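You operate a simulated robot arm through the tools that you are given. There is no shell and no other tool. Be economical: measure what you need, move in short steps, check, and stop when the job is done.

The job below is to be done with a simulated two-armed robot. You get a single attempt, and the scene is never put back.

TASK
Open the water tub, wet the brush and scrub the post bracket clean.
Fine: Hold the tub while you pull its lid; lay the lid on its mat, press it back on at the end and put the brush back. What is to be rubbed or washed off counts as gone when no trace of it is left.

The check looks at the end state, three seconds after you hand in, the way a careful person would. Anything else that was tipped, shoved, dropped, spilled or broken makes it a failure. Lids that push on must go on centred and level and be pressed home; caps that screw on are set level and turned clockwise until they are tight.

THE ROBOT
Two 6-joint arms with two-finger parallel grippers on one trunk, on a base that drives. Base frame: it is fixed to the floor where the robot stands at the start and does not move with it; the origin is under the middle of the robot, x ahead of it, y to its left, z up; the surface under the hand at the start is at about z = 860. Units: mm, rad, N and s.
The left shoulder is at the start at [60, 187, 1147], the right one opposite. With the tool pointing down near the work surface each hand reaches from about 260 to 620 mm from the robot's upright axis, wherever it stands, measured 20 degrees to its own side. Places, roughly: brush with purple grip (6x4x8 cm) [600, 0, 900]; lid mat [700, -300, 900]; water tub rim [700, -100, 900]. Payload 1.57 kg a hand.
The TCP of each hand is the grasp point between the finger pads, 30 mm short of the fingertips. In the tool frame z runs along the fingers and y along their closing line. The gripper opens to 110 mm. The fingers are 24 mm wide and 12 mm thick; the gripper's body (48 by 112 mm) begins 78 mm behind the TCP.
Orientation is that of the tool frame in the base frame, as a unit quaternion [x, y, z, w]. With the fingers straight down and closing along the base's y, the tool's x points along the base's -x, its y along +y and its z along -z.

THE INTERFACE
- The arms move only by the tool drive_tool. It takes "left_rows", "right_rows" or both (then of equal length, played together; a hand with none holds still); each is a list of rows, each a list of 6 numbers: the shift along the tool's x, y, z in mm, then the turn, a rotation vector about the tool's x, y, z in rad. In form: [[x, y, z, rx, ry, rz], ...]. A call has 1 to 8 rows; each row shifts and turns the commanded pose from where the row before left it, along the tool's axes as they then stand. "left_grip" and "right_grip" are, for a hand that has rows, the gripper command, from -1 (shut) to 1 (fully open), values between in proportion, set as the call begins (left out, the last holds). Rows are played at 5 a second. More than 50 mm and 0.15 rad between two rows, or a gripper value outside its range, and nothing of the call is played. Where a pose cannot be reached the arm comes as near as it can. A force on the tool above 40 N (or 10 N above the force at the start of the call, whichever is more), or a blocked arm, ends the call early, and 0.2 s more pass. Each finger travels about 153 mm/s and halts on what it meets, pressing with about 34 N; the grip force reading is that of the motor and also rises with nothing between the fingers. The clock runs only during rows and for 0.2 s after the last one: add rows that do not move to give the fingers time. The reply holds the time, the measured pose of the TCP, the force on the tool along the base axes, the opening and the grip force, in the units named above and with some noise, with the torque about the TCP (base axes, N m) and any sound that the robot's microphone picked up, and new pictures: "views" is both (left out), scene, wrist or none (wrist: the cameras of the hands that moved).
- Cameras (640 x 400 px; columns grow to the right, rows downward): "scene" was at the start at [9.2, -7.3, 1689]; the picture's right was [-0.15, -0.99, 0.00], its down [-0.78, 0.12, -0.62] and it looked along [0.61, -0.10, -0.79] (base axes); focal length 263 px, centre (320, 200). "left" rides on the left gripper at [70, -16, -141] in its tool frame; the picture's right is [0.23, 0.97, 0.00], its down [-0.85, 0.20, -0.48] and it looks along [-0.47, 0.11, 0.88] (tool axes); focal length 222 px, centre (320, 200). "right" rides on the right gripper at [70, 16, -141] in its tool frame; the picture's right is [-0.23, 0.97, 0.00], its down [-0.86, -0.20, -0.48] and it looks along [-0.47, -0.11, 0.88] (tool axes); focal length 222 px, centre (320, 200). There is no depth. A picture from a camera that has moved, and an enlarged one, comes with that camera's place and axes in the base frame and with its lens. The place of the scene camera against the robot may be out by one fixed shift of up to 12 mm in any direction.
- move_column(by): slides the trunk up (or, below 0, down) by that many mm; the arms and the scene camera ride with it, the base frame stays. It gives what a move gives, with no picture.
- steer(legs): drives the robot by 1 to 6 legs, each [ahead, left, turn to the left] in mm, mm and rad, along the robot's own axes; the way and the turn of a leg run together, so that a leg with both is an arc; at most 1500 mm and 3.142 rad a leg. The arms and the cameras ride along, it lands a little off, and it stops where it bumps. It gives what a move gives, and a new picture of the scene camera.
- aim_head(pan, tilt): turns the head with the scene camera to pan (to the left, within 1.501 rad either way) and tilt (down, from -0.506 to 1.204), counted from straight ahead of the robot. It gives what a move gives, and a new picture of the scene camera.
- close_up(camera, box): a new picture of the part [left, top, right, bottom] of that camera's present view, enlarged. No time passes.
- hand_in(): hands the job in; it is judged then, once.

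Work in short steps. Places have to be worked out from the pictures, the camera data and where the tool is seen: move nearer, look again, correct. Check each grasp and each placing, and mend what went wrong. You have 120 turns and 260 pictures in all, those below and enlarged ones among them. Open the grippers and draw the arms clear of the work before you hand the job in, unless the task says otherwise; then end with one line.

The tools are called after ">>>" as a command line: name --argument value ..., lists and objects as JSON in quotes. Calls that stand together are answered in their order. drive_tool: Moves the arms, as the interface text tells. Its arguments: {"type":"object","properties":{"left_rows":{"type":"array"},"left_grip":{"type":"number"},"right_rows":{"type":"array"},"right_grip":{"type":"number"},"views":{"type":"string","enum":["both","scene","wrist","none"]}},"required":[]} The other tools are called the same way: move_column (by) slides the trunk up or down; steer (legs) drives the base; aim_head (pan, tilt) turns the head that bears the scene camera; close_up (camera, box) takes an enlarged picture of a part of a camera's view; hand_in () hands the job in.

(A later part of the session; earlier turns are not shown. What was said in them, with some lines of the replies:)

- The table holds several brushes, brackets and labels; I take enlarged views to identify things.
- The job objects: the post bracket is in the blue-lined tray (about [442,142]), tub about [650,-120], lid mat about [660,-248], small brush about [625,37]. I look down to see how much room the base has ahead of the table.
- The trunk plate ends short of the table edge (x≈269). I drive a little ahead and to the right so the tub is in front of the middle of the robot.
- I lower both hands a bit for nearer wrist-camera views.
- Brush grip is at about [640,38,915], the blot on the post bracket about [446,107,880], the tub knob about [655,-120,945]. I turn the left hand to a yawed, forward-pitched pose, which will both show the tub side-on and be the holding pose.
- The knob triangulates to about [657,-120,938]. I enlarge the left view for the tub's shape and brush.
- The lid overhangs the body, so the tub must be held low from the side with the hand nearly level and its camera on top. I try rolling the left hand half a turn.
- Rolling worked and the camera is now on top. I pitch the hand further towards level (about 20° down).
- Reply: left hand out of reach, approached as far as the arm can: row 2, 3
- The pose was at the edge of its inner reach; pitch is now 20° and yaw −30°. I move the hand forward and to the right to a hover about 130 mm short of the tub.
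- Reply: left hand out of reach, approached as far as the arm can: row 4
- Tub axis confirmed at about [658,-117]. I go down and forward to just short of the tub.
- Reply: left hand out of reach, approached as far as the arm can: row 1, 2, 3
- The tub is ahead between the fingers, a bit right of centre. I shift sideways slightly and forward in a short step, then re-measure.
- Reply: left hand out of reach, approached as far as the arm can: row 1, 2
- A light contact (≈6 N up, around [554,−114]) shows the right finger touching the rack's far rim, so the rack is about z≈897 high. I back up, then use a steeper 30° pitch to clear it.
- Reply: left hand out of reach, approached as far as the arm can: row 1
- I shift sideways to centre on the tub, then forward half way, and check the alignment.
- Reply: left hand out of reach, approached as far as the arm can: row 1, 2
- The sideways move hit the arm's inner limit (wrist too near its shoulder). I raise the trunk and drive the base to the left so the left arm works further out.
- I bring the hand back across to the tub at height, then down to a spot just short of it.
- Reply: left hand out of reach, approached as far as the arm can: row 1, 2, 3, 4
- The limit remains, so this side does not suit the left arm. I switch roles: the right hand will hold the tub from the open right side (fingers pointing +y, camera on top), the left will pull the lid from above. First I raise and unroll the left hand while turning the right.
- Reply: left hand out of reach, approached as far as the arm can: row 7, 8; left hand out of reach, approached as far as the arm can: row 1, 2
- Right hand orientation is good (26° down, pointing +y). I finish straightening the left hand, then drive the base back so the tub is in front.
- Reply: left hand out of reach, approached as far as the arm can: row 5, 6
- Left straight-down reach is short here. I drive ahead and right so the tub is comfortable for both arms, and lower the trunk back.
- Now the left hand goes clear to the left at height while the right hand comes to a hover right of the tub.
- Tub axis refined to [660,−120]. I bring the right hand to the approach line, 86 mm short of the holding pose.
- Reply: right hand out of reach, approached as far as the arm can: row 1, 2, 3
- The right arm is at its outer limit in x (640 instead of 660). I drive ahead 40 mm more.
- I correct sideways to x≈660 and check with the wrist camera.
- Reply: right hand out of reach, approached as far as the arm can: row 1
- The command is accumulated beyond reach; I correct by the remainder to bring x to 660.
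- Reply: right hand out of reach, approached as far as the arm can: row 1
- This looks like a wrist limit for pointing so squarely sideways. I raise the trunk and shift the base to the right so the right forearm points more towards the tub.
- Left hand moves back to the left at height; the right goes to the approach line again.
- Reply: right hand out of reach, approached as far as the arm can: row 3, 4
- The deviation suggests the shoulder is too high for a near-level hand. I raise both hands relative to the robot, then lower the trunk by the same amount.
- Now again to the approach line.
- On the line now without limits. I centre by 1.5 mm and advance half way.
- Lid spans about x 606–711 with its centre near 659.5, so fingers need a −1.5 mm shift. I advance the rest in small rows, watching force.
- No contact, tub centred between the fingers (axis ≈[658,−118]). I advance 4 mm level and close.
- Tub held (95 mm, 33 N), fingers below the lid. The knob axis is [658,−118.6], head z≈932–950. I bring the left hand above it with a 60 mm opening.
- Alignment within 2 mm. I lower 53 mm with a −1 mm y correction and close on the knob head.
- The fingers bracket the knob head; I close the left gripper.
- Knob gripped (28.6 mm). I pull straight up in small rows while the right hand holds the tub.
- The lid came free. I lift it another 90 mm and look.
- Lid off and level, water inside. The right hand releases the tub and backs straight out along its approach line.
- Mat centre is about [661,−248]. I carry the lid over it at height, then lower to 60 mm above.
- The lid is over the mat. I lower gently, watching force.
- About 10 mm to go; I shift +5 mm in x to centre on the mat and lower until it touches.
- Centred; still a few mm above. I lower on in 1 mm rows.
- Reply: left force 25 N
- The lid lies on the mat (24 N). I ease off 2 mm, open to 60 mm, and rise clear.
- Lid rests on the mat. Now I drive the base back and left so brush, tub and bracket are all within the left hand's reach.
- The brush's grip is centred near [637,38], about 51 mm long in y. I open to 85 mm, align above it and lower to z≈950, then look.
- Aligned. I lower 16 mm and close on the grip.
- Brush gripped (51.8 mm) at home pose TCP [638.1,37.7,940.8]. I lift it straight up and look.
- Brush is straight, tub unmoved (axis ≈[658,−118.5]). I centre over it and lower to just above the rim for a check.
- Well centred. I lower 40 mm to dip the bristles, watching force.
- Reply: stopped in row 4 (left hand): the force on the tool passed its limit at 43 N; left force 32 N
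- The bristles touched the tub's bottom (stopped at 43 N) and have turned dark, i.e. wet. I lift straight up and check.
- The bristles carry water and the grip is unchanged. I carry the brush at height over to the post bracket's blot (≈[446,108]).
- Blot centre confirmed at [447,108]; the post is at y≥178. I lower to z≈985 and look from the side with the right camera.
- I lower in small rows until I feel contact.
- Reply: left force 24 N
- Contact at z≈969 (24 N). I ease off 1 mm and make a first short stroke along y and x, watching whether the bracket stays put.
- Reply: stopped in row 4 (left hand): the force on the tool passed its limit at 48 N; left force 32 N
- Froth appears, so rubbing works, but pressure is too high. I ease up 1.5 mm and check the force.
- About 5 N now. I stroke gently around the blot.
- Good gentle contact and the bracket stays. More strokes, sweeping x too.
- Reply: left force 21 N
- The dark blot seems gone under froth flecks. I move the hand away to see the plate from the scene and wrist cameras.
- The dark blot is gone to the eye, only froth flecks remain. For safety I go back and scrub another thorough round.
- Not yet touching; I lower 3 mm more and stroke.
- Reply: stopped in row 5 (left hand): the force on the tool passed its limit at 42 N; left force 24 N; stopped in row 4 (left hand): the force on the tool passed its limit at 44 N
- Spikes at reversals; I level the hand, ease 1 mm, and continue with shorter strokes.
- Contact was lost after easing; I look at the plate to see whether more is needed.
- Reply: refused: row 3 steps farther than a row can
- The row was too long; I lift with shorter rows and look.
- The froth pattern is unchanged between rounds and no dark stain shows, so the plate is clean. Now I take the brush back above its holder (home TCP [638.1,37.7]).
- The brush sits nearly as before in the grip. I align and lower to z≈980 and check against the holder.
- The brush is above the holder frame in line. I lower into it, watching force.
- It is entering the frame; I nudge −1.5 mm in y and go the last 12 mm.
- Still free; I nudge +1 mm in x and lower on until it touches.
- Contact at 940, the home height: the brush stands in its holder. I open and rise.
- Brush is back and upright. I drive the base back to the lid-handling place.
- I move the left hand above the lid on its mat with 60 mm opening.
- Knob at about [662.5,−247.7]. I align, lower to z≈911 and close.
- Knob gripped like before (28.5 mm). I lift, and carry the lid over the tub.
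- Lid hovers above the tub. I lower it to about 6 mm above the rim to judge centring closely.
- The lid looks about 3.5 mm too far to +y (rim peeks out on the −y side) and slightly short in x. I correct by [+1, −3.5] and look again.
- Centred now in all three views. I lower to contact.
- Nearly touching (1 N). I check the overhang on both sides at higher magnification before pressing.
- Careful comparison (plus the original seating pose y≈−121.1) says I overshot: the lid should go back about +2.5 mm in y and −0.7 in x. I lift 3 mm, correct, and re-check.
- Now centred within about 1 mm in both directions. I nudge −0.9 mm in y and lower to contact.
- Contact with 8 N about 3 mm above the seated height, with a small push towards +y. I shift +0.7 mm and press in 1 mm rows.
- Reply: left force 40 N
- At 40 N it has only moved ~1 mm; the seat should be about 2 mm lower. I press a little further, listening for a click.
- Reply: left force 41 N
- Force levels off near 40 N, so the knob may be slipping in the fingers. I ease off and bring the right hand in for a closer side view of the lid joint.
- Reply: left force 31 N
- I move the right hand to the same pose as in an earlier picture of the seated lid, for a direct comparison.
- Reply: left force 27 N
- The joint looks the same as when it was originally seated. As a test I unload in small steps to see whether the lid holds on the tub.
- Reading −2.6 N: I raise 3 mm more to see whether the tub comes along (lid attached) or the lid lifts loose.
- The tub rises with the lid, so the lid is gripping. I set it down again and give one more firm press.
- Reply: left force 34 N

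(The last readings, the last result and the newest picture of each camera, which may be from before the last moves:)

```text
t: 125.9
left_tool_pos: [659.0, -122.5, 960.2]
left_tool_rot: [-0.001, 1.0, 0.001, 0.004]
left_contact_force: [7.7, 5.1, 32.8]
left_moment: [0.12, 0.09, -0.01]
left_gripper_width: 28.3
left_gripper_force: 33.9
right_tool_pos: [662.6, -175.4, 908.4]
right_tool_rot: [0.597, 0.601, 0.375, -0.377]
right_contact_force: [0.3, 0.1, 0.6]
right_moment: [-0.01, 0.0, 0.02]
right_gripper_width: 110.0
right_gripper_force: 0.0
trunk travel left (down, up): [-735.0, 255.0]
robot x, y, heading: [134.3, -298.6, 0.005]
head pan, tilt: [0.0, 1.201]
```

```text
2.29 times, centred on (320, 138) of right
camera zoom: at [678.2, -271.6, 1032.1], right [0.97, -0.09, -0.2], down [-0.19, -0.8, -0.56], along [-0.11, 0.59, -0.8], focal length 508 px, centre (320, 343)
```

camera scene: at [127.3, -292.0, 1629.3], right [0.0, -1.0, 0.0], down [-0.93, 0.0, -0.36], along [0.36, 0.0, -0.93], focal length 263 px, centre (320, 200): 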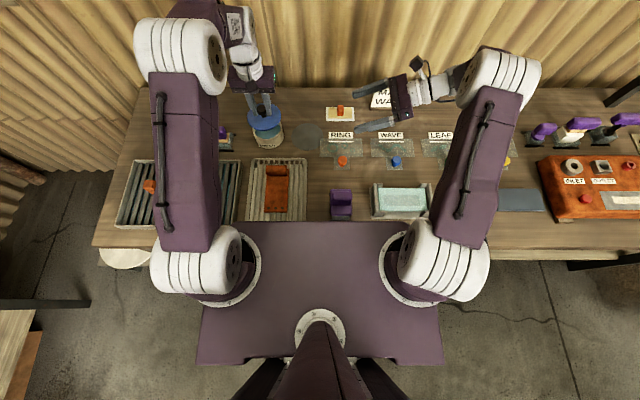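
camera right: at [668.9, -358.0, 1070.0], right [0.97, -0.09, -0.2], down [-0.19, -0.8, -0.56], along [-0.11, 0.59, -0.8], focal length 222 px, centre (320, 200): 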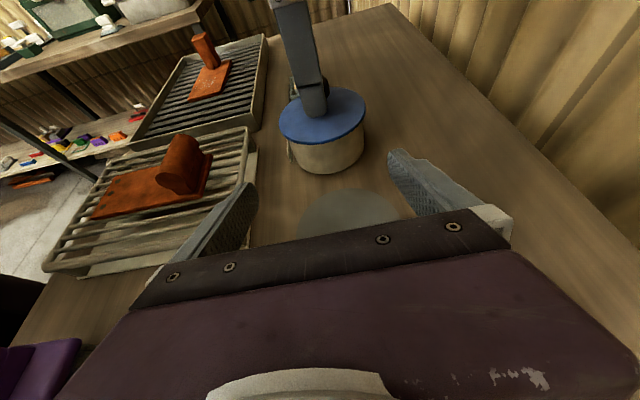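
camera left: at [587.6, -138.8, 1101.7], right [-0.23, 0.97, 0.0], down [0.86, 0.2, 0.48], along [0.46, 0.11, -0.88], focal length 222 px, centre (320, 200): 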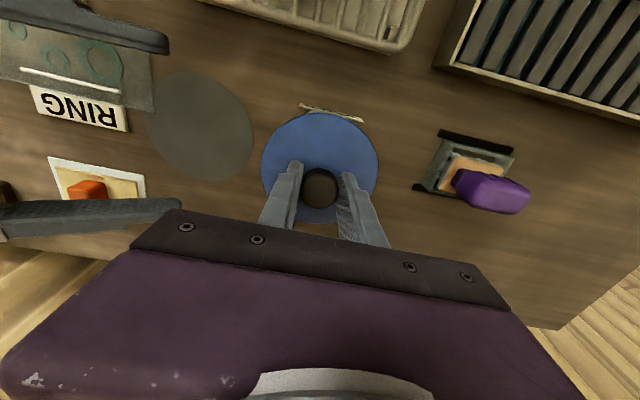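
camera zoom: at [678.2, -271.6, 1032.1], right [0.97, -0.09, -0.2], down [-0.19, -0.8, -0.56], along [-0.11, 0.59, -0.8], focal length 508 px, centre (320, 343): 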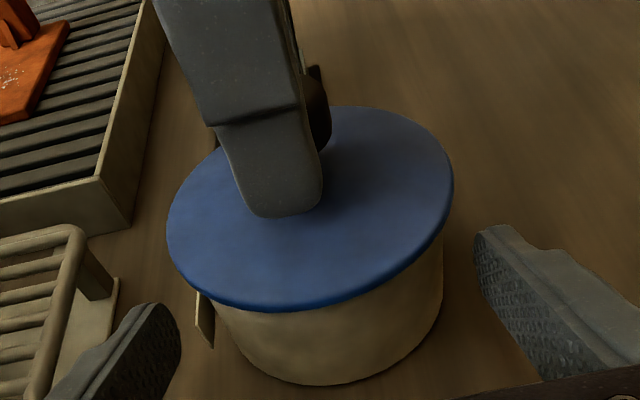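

Now I unload, open and rise; then I will press on the knob top with closed fingers to be certain it is home.

>>> drive_tool --left_rows '[[0, 0, -2.5, 0, 0, 0], [0, 0, -1, 0, 0, 0], [0, 0, 0, 0, 0, 0]]' --views "none"

>>> drive_tool --left_rows '[[0, 0, 0, 0, 0, 0], [0, 0, 0, 0, 0, 0], [0, 0, -20, 0, 0, 0], [0, 0, -30, 0, 0, 0], [0, 0, 0, 0, 0, 0]]' --left_grip 0.09 --views "none"

>>> close_up --camera "right" --box '[180, 50, 460, 225]'

>>> close_up --camera "left" --box '[220, 90, 420, 215]'

```text
t: 126.7
left_tool_pos: [656.5, -123.5, 960.0]
left_tool_rot: [0.0, 1.0, 0.0, -0.003]
left_contact_force: [5.5, 1.5, 16.4]
left_moment: [0.04, -0.53, 0.03]
left_gripper_width: 28.6
left_gripper_force: 33.4
right_tool_pos: [662.3, -175.4, 906.4]
right_tool_rot: [0.597, 0.601, 0.374, -0.377]
right_contact_force: [-0.4, 0.3, 0.1]
right_moment: [0.01, 0.0, 0.02]
right_gripper_width: 110.1
right_gripper_force: 0.3
trunk travel left (down, up): [-735.0, 255.0]
robot x, y, heading: [139.7, -295.1, 0.003]
head pan, tilt: [0.0, 1.201]
```

```text
t: 127.9
left_tool_pos: [659.3, -122.3, 1010.6]
left_tool_rot: [-0.001, 1.0, 0.0, -0.002]
left_contact_force: [-0.3, 0.1, -1.4]
left_moment: [0.01, 0.0, -0.02]
left_gripper_width: 59.9
left_gripper_force: 0.1
right_tool_pos: [663.1, -175.5, 908.1]
right_tool_rot: [0.597, 0.602, 0.374, -0.378]
right_contact_force: [-0.1, -0.7, 0.4]
right_moment: [0.0, 0.0, 0.01]
right_gripper_width: 109.8
right_gripper_force: 0.1
trunk travel left (down, up): [-735.0, 255.0]
robot x, y, heading: [138.7, -296.4, 0.001]
head pan, tilt: [0.0, 1.201]
```

```text
2.29 times, centred on (320, 138) of right
camera zoom: at [680.6, -271.3, 1030.3], right [0.97, -0.09, -0.21], down [-0.19, -0.8, -0.56], along [-0.11, 0.59, -0.8], focal length 508 px, centre (320, 343)
```

zoom: 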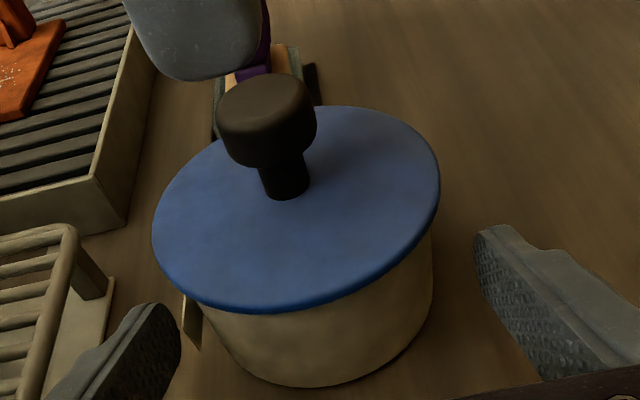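

```text
3.20 times, centred on (320, 152) of left
camera zoom: at [589.4, -138.0, 1152.2], right [-0.23, 0.97, 0.0], down [0.86, 0.2, 0.48], along [0.46, 0.11, -0.88], focal length 711 px, centre (320, 352)
```

zoom: 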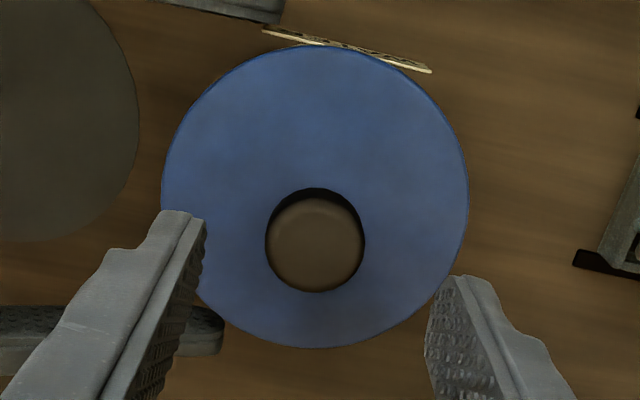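

Lid sits level and centred. I close the fingers and press straight down on the knob top.

>>> drive_tool --left_rows '[[0, 0, 0, 0, 0, 0], [0, 0, 0, 0, 0, 0], [0, 0, 10, 0, 0, 0], [0, 0, 10, 0, 0, 0], [0, 0, 5, 0, 0, 0], [0, 0, 0, 0, 0, 0]]' --left_grip -1 --views "none"

>>> drive_tool --left_rows '[[0, 0, 2, 0, 0, 0], [0, 0, 2, 0, 0, 0], [0, 0, 1, 0, 0, 0], [0, 0, 1, 0, 0, 0], [0, 0, 1, 0, 0, 0], [0, 0, 1, 0, 0, 0], [0, 0, 1, 0, 0, 0], [0, 0, 1, 0, 0, 0]]' --views "none"

>>> close_up --camera "right" --box '[180, 50, 460, 225]'

```text
t: 129.3
left_tool_pos: [658.1, -121.9, 985.8]
left_tool_rot: [-0.001, 1.0, 0.0, -0.002]
left_contact_force: [-0.4, 0.3, -0.4]
left_moment: [0.01, -0.03, 0.0]
left_gripper_width: 0.0
left_gripper_force: 21.2
right_tool_pos: [663.3, -174.5, 906.5]
right_tool_rot: [0.597, 0.601, 0.374, -0.378]
right_contact_force: [-0.4, -0.4, 0.3]
right_moment: [-0.02, -0.02, -0.05]
right_gripper_width: 109.9
right_gripper_force: 0.1
trunk travel left (down, up): [-735.0, 255.0]
robot x, y, heading: [137.4, -294.5, 0.007]
head pan, tilt: [0.0, 1.201]
```

```text
t: 130.3
left_tool_pos: [659.0, -122.3, 985.7]
left_tool_rot: [0.0, 1.0, 0.0, 0.005]
left_contact_force: [-6.8, -1.8, 19.2]
left_moment: [-0.04, 0.31, 0.04]
left_gripper_width: 0.3
left_gripper_force: 21.4
right_tool_pos: [660.1, -174.8, 908.1]
right_tool_rot: [0.597, 0.601, 0.375, -0.376]
right_contact_force: [0.1, -0.7, -0.6]
right_moment: [-0.01, 0.02, 0.01]
right_gripper_width: 109.8
right_gripper_force: 0.0
trunk travel left (down, up): [-735.0, 255.0]
robot x, y, heading: [134.9, -293.3, 0.005]
head pan, tilt: [0.0, 1.201]
stopped in row 4 (left hand): the force on the tool passed its limit at 42 N (the readings are from after the stop); the commanded pose is now the measured one
```

```text
2.29 times, centred on (320, 138) of right
camera zoom: at [677.4, -272.4, 1032.1], right [0.97, -0.09, -0.2], down [-0.19, -0.8, -0.56], along [-0.11, 0.59, -0.8], focal length 508 px, centre (320, 343)
```

zoom: 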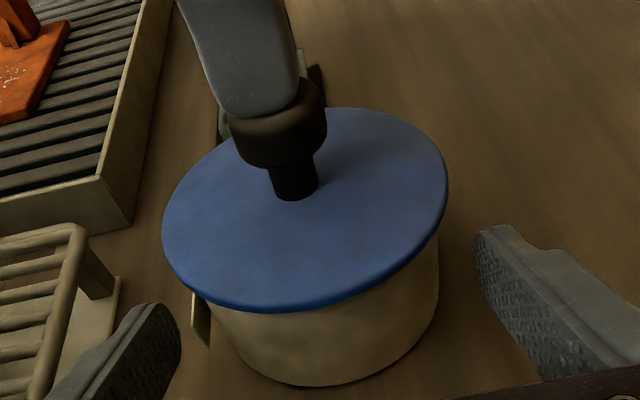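

Firm stop at 42 N, and the lid's height (≈915) matches the original seated height. I withdraw both hands.

>>> drive_tool --left_rows '[[0, 0, -20, 0, 0, 0], [0, 0, -40, 0, 0, 0], [0, 0, -40, 0, 0, 0], [0, 0, -40, 0, 0, 0], [40, 20, 0, 0, 0, 0], [40, 20, 0, 0, 0, 0], [0, 0, 0, 0, 0, 0]]' --right_rows '[[0, 0, -20, 0, 0, 0], [0, 0, -40, 0, 0, 0], [0, 0, -40, 0, 0, 0], [0, 0, -40, 0, 0, 0], [10, 0, -40, 0, 0, 0], [10, -10, -40, 0, 0, 0], [0, 0, 0, 0, 0, 0]]' --left_grip 1 --views "both"

>>> close_up --camera "scene" --box '[100, 90, 340, 240]'

>>> close_up --camera "right" --box '[140, 20, 400, 200]'

```text
t: 131.9
left_tool_pos: [582.3, -85.7, 1121.2]
left_tool_rot: [0.0, 1.0, 0.001, 0.001]
left_contact_force: [0.8, -0.8, -0.6]
left_moment: [-0.03, 0.02, -0.01]
left_gripper_width: 110.0
left_gripper_force: 0.1
right_tool_pos: [657.5, -364.6, 1018.0]
right_tool_rot: [0.598, 0.6, 0.374, -0.377]
right_contact_force: [0.3, 0.1, -0.5]
right_moment: [0.0, 0.01, 0.01]
right_gripper_width: 110.2
right_gripper_force: 0.1
trunk travel left (down, up): [-735.0, 255.0]
robot x, y, heading: [134.5, -297.4, -0.0]
head pan, tilt: [0.0, 1.201]
camera scene: at [129.9, -290.9, 1629.3], right [0.0, -1.0, 0.0], down [-0.93, 0.0, -0.36], along [0.36, 0.0, -0.93], focal length 263 px, centre (320, 200)
camera right: at [674.7, -461.6, 1141.9], right [0.97, -0.09, -0.21], down [-0.2, -0.8, -0.56], along [-0.11, 0.59, -0.8], focal length 222 px, centre (320, 200)
camera left: at [511.8, -102.4, 1261.9], right [-0.23, 0.97, 0.0], down [0.85, 0.2, 0.48], along [0.47, 0.11, -0.88], focal length 222 px, centre (320, 200)
```

scene: 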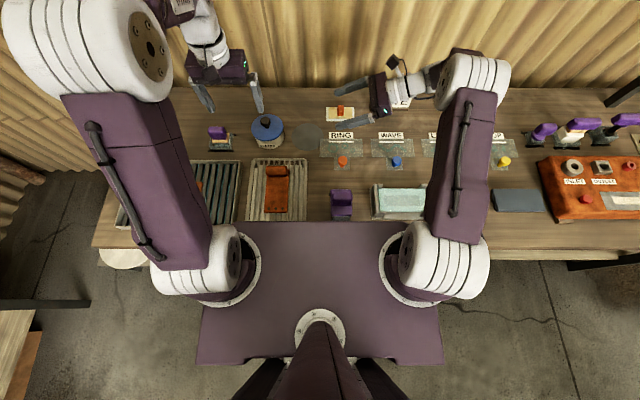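
right: 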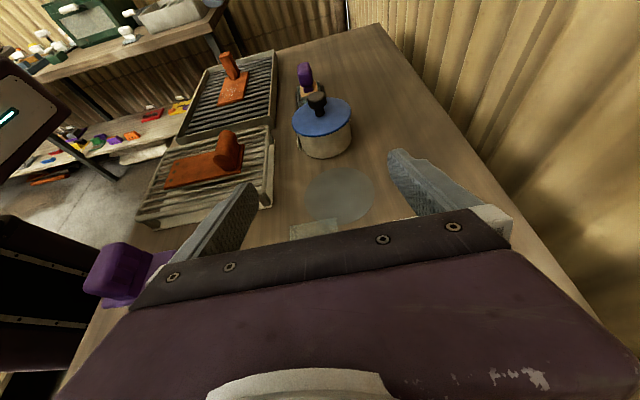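
left: 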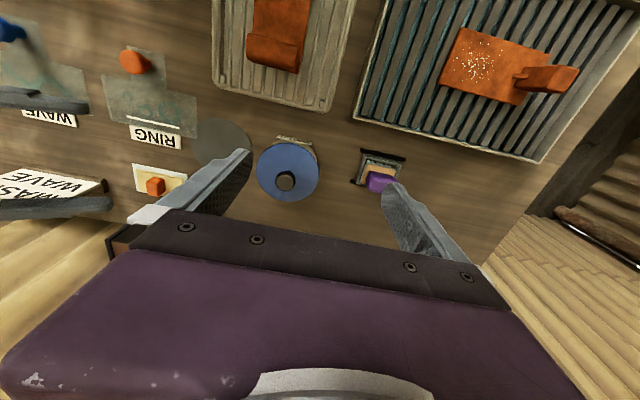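

```text
2.67 times, centred on (220, 165) of scene
camera zoom: at [129.9, -290.9, 1629.3], right [0.0, -1.0, 0.0], down [-0.93, 0.0, -0.36], along [0.36, 0.0, -0.93], focal length 701 px, centre (587, 293)
```

zoom: 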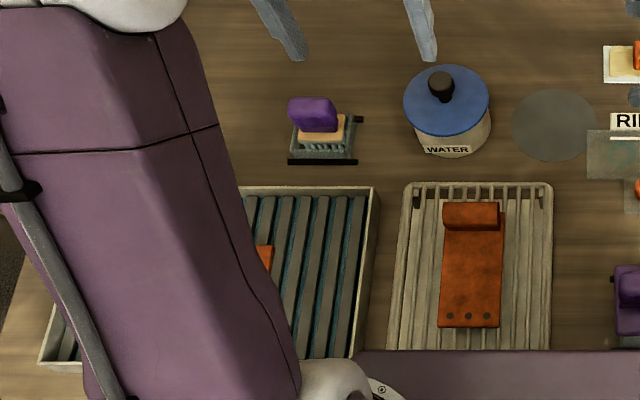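

```text
2.22 times, centred on (270, 110) of right
camera zoom: at [674.7, -461.6, 1141.9], right [0.97, -0.09, -0.21], down [-0.2, -0.8, -0.56], along [-0.11, 0.59, -0.8], focal length 494 px, centre (431, 400)
```

zoom: 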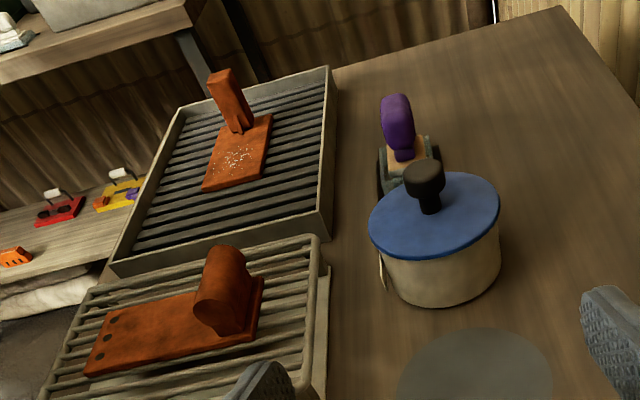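

Everything stands in place. One last close look at the plate for any remaining stain.

>>> close_up --camera "left" --box '[430, 20, 590, 120]'

>>> close_up --camera "right" --box '[212, 50, 268, 110]'

```text
4.00 times, centred on (510, 70) of left
camera zoom: at [511.8, -102.4, 1261.9], right [-0.23, 0.97, 0.0], down [0.85, 0.2, 0.48], along [0.47, 0.11, -0.88], focal length 888 px, centre (-440, 720)
```

zoom: 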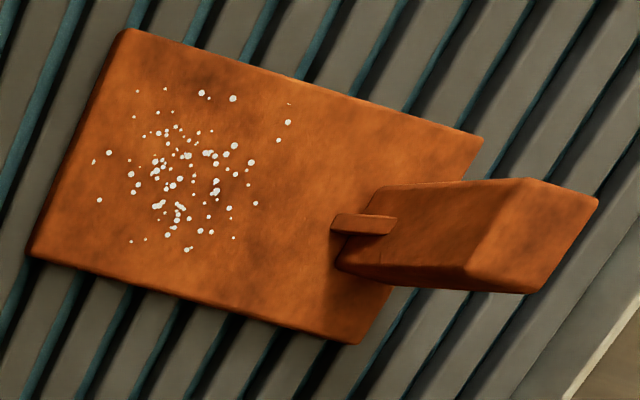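

```text
6.67 times, centred on (240, 80) of right
camera zoom: at [674.7, -461.6, 1141.9], right [0.97, -0.09, -0.21], down [-0.2, -0.8, -0.56], along [-0.11, 0.59, -0.8], focal length 1481 px, centre (853, 1000)
```

zoom: 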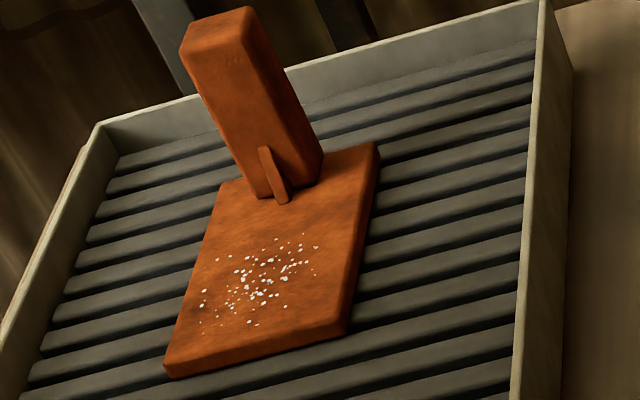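

No stain is left on the plate, only froth flecks from the scrubbing. The brush is home, the lid is pressed on and both arms are clear, so I hand in.

>>> hand_in

```text
The job is handed in.
```

The post bracket was scrubbed until no dark stain showed (only white froth flecks remain), the brush is back in its holder, the lid is pressed back on the tub, and both arms are clear; handed in.
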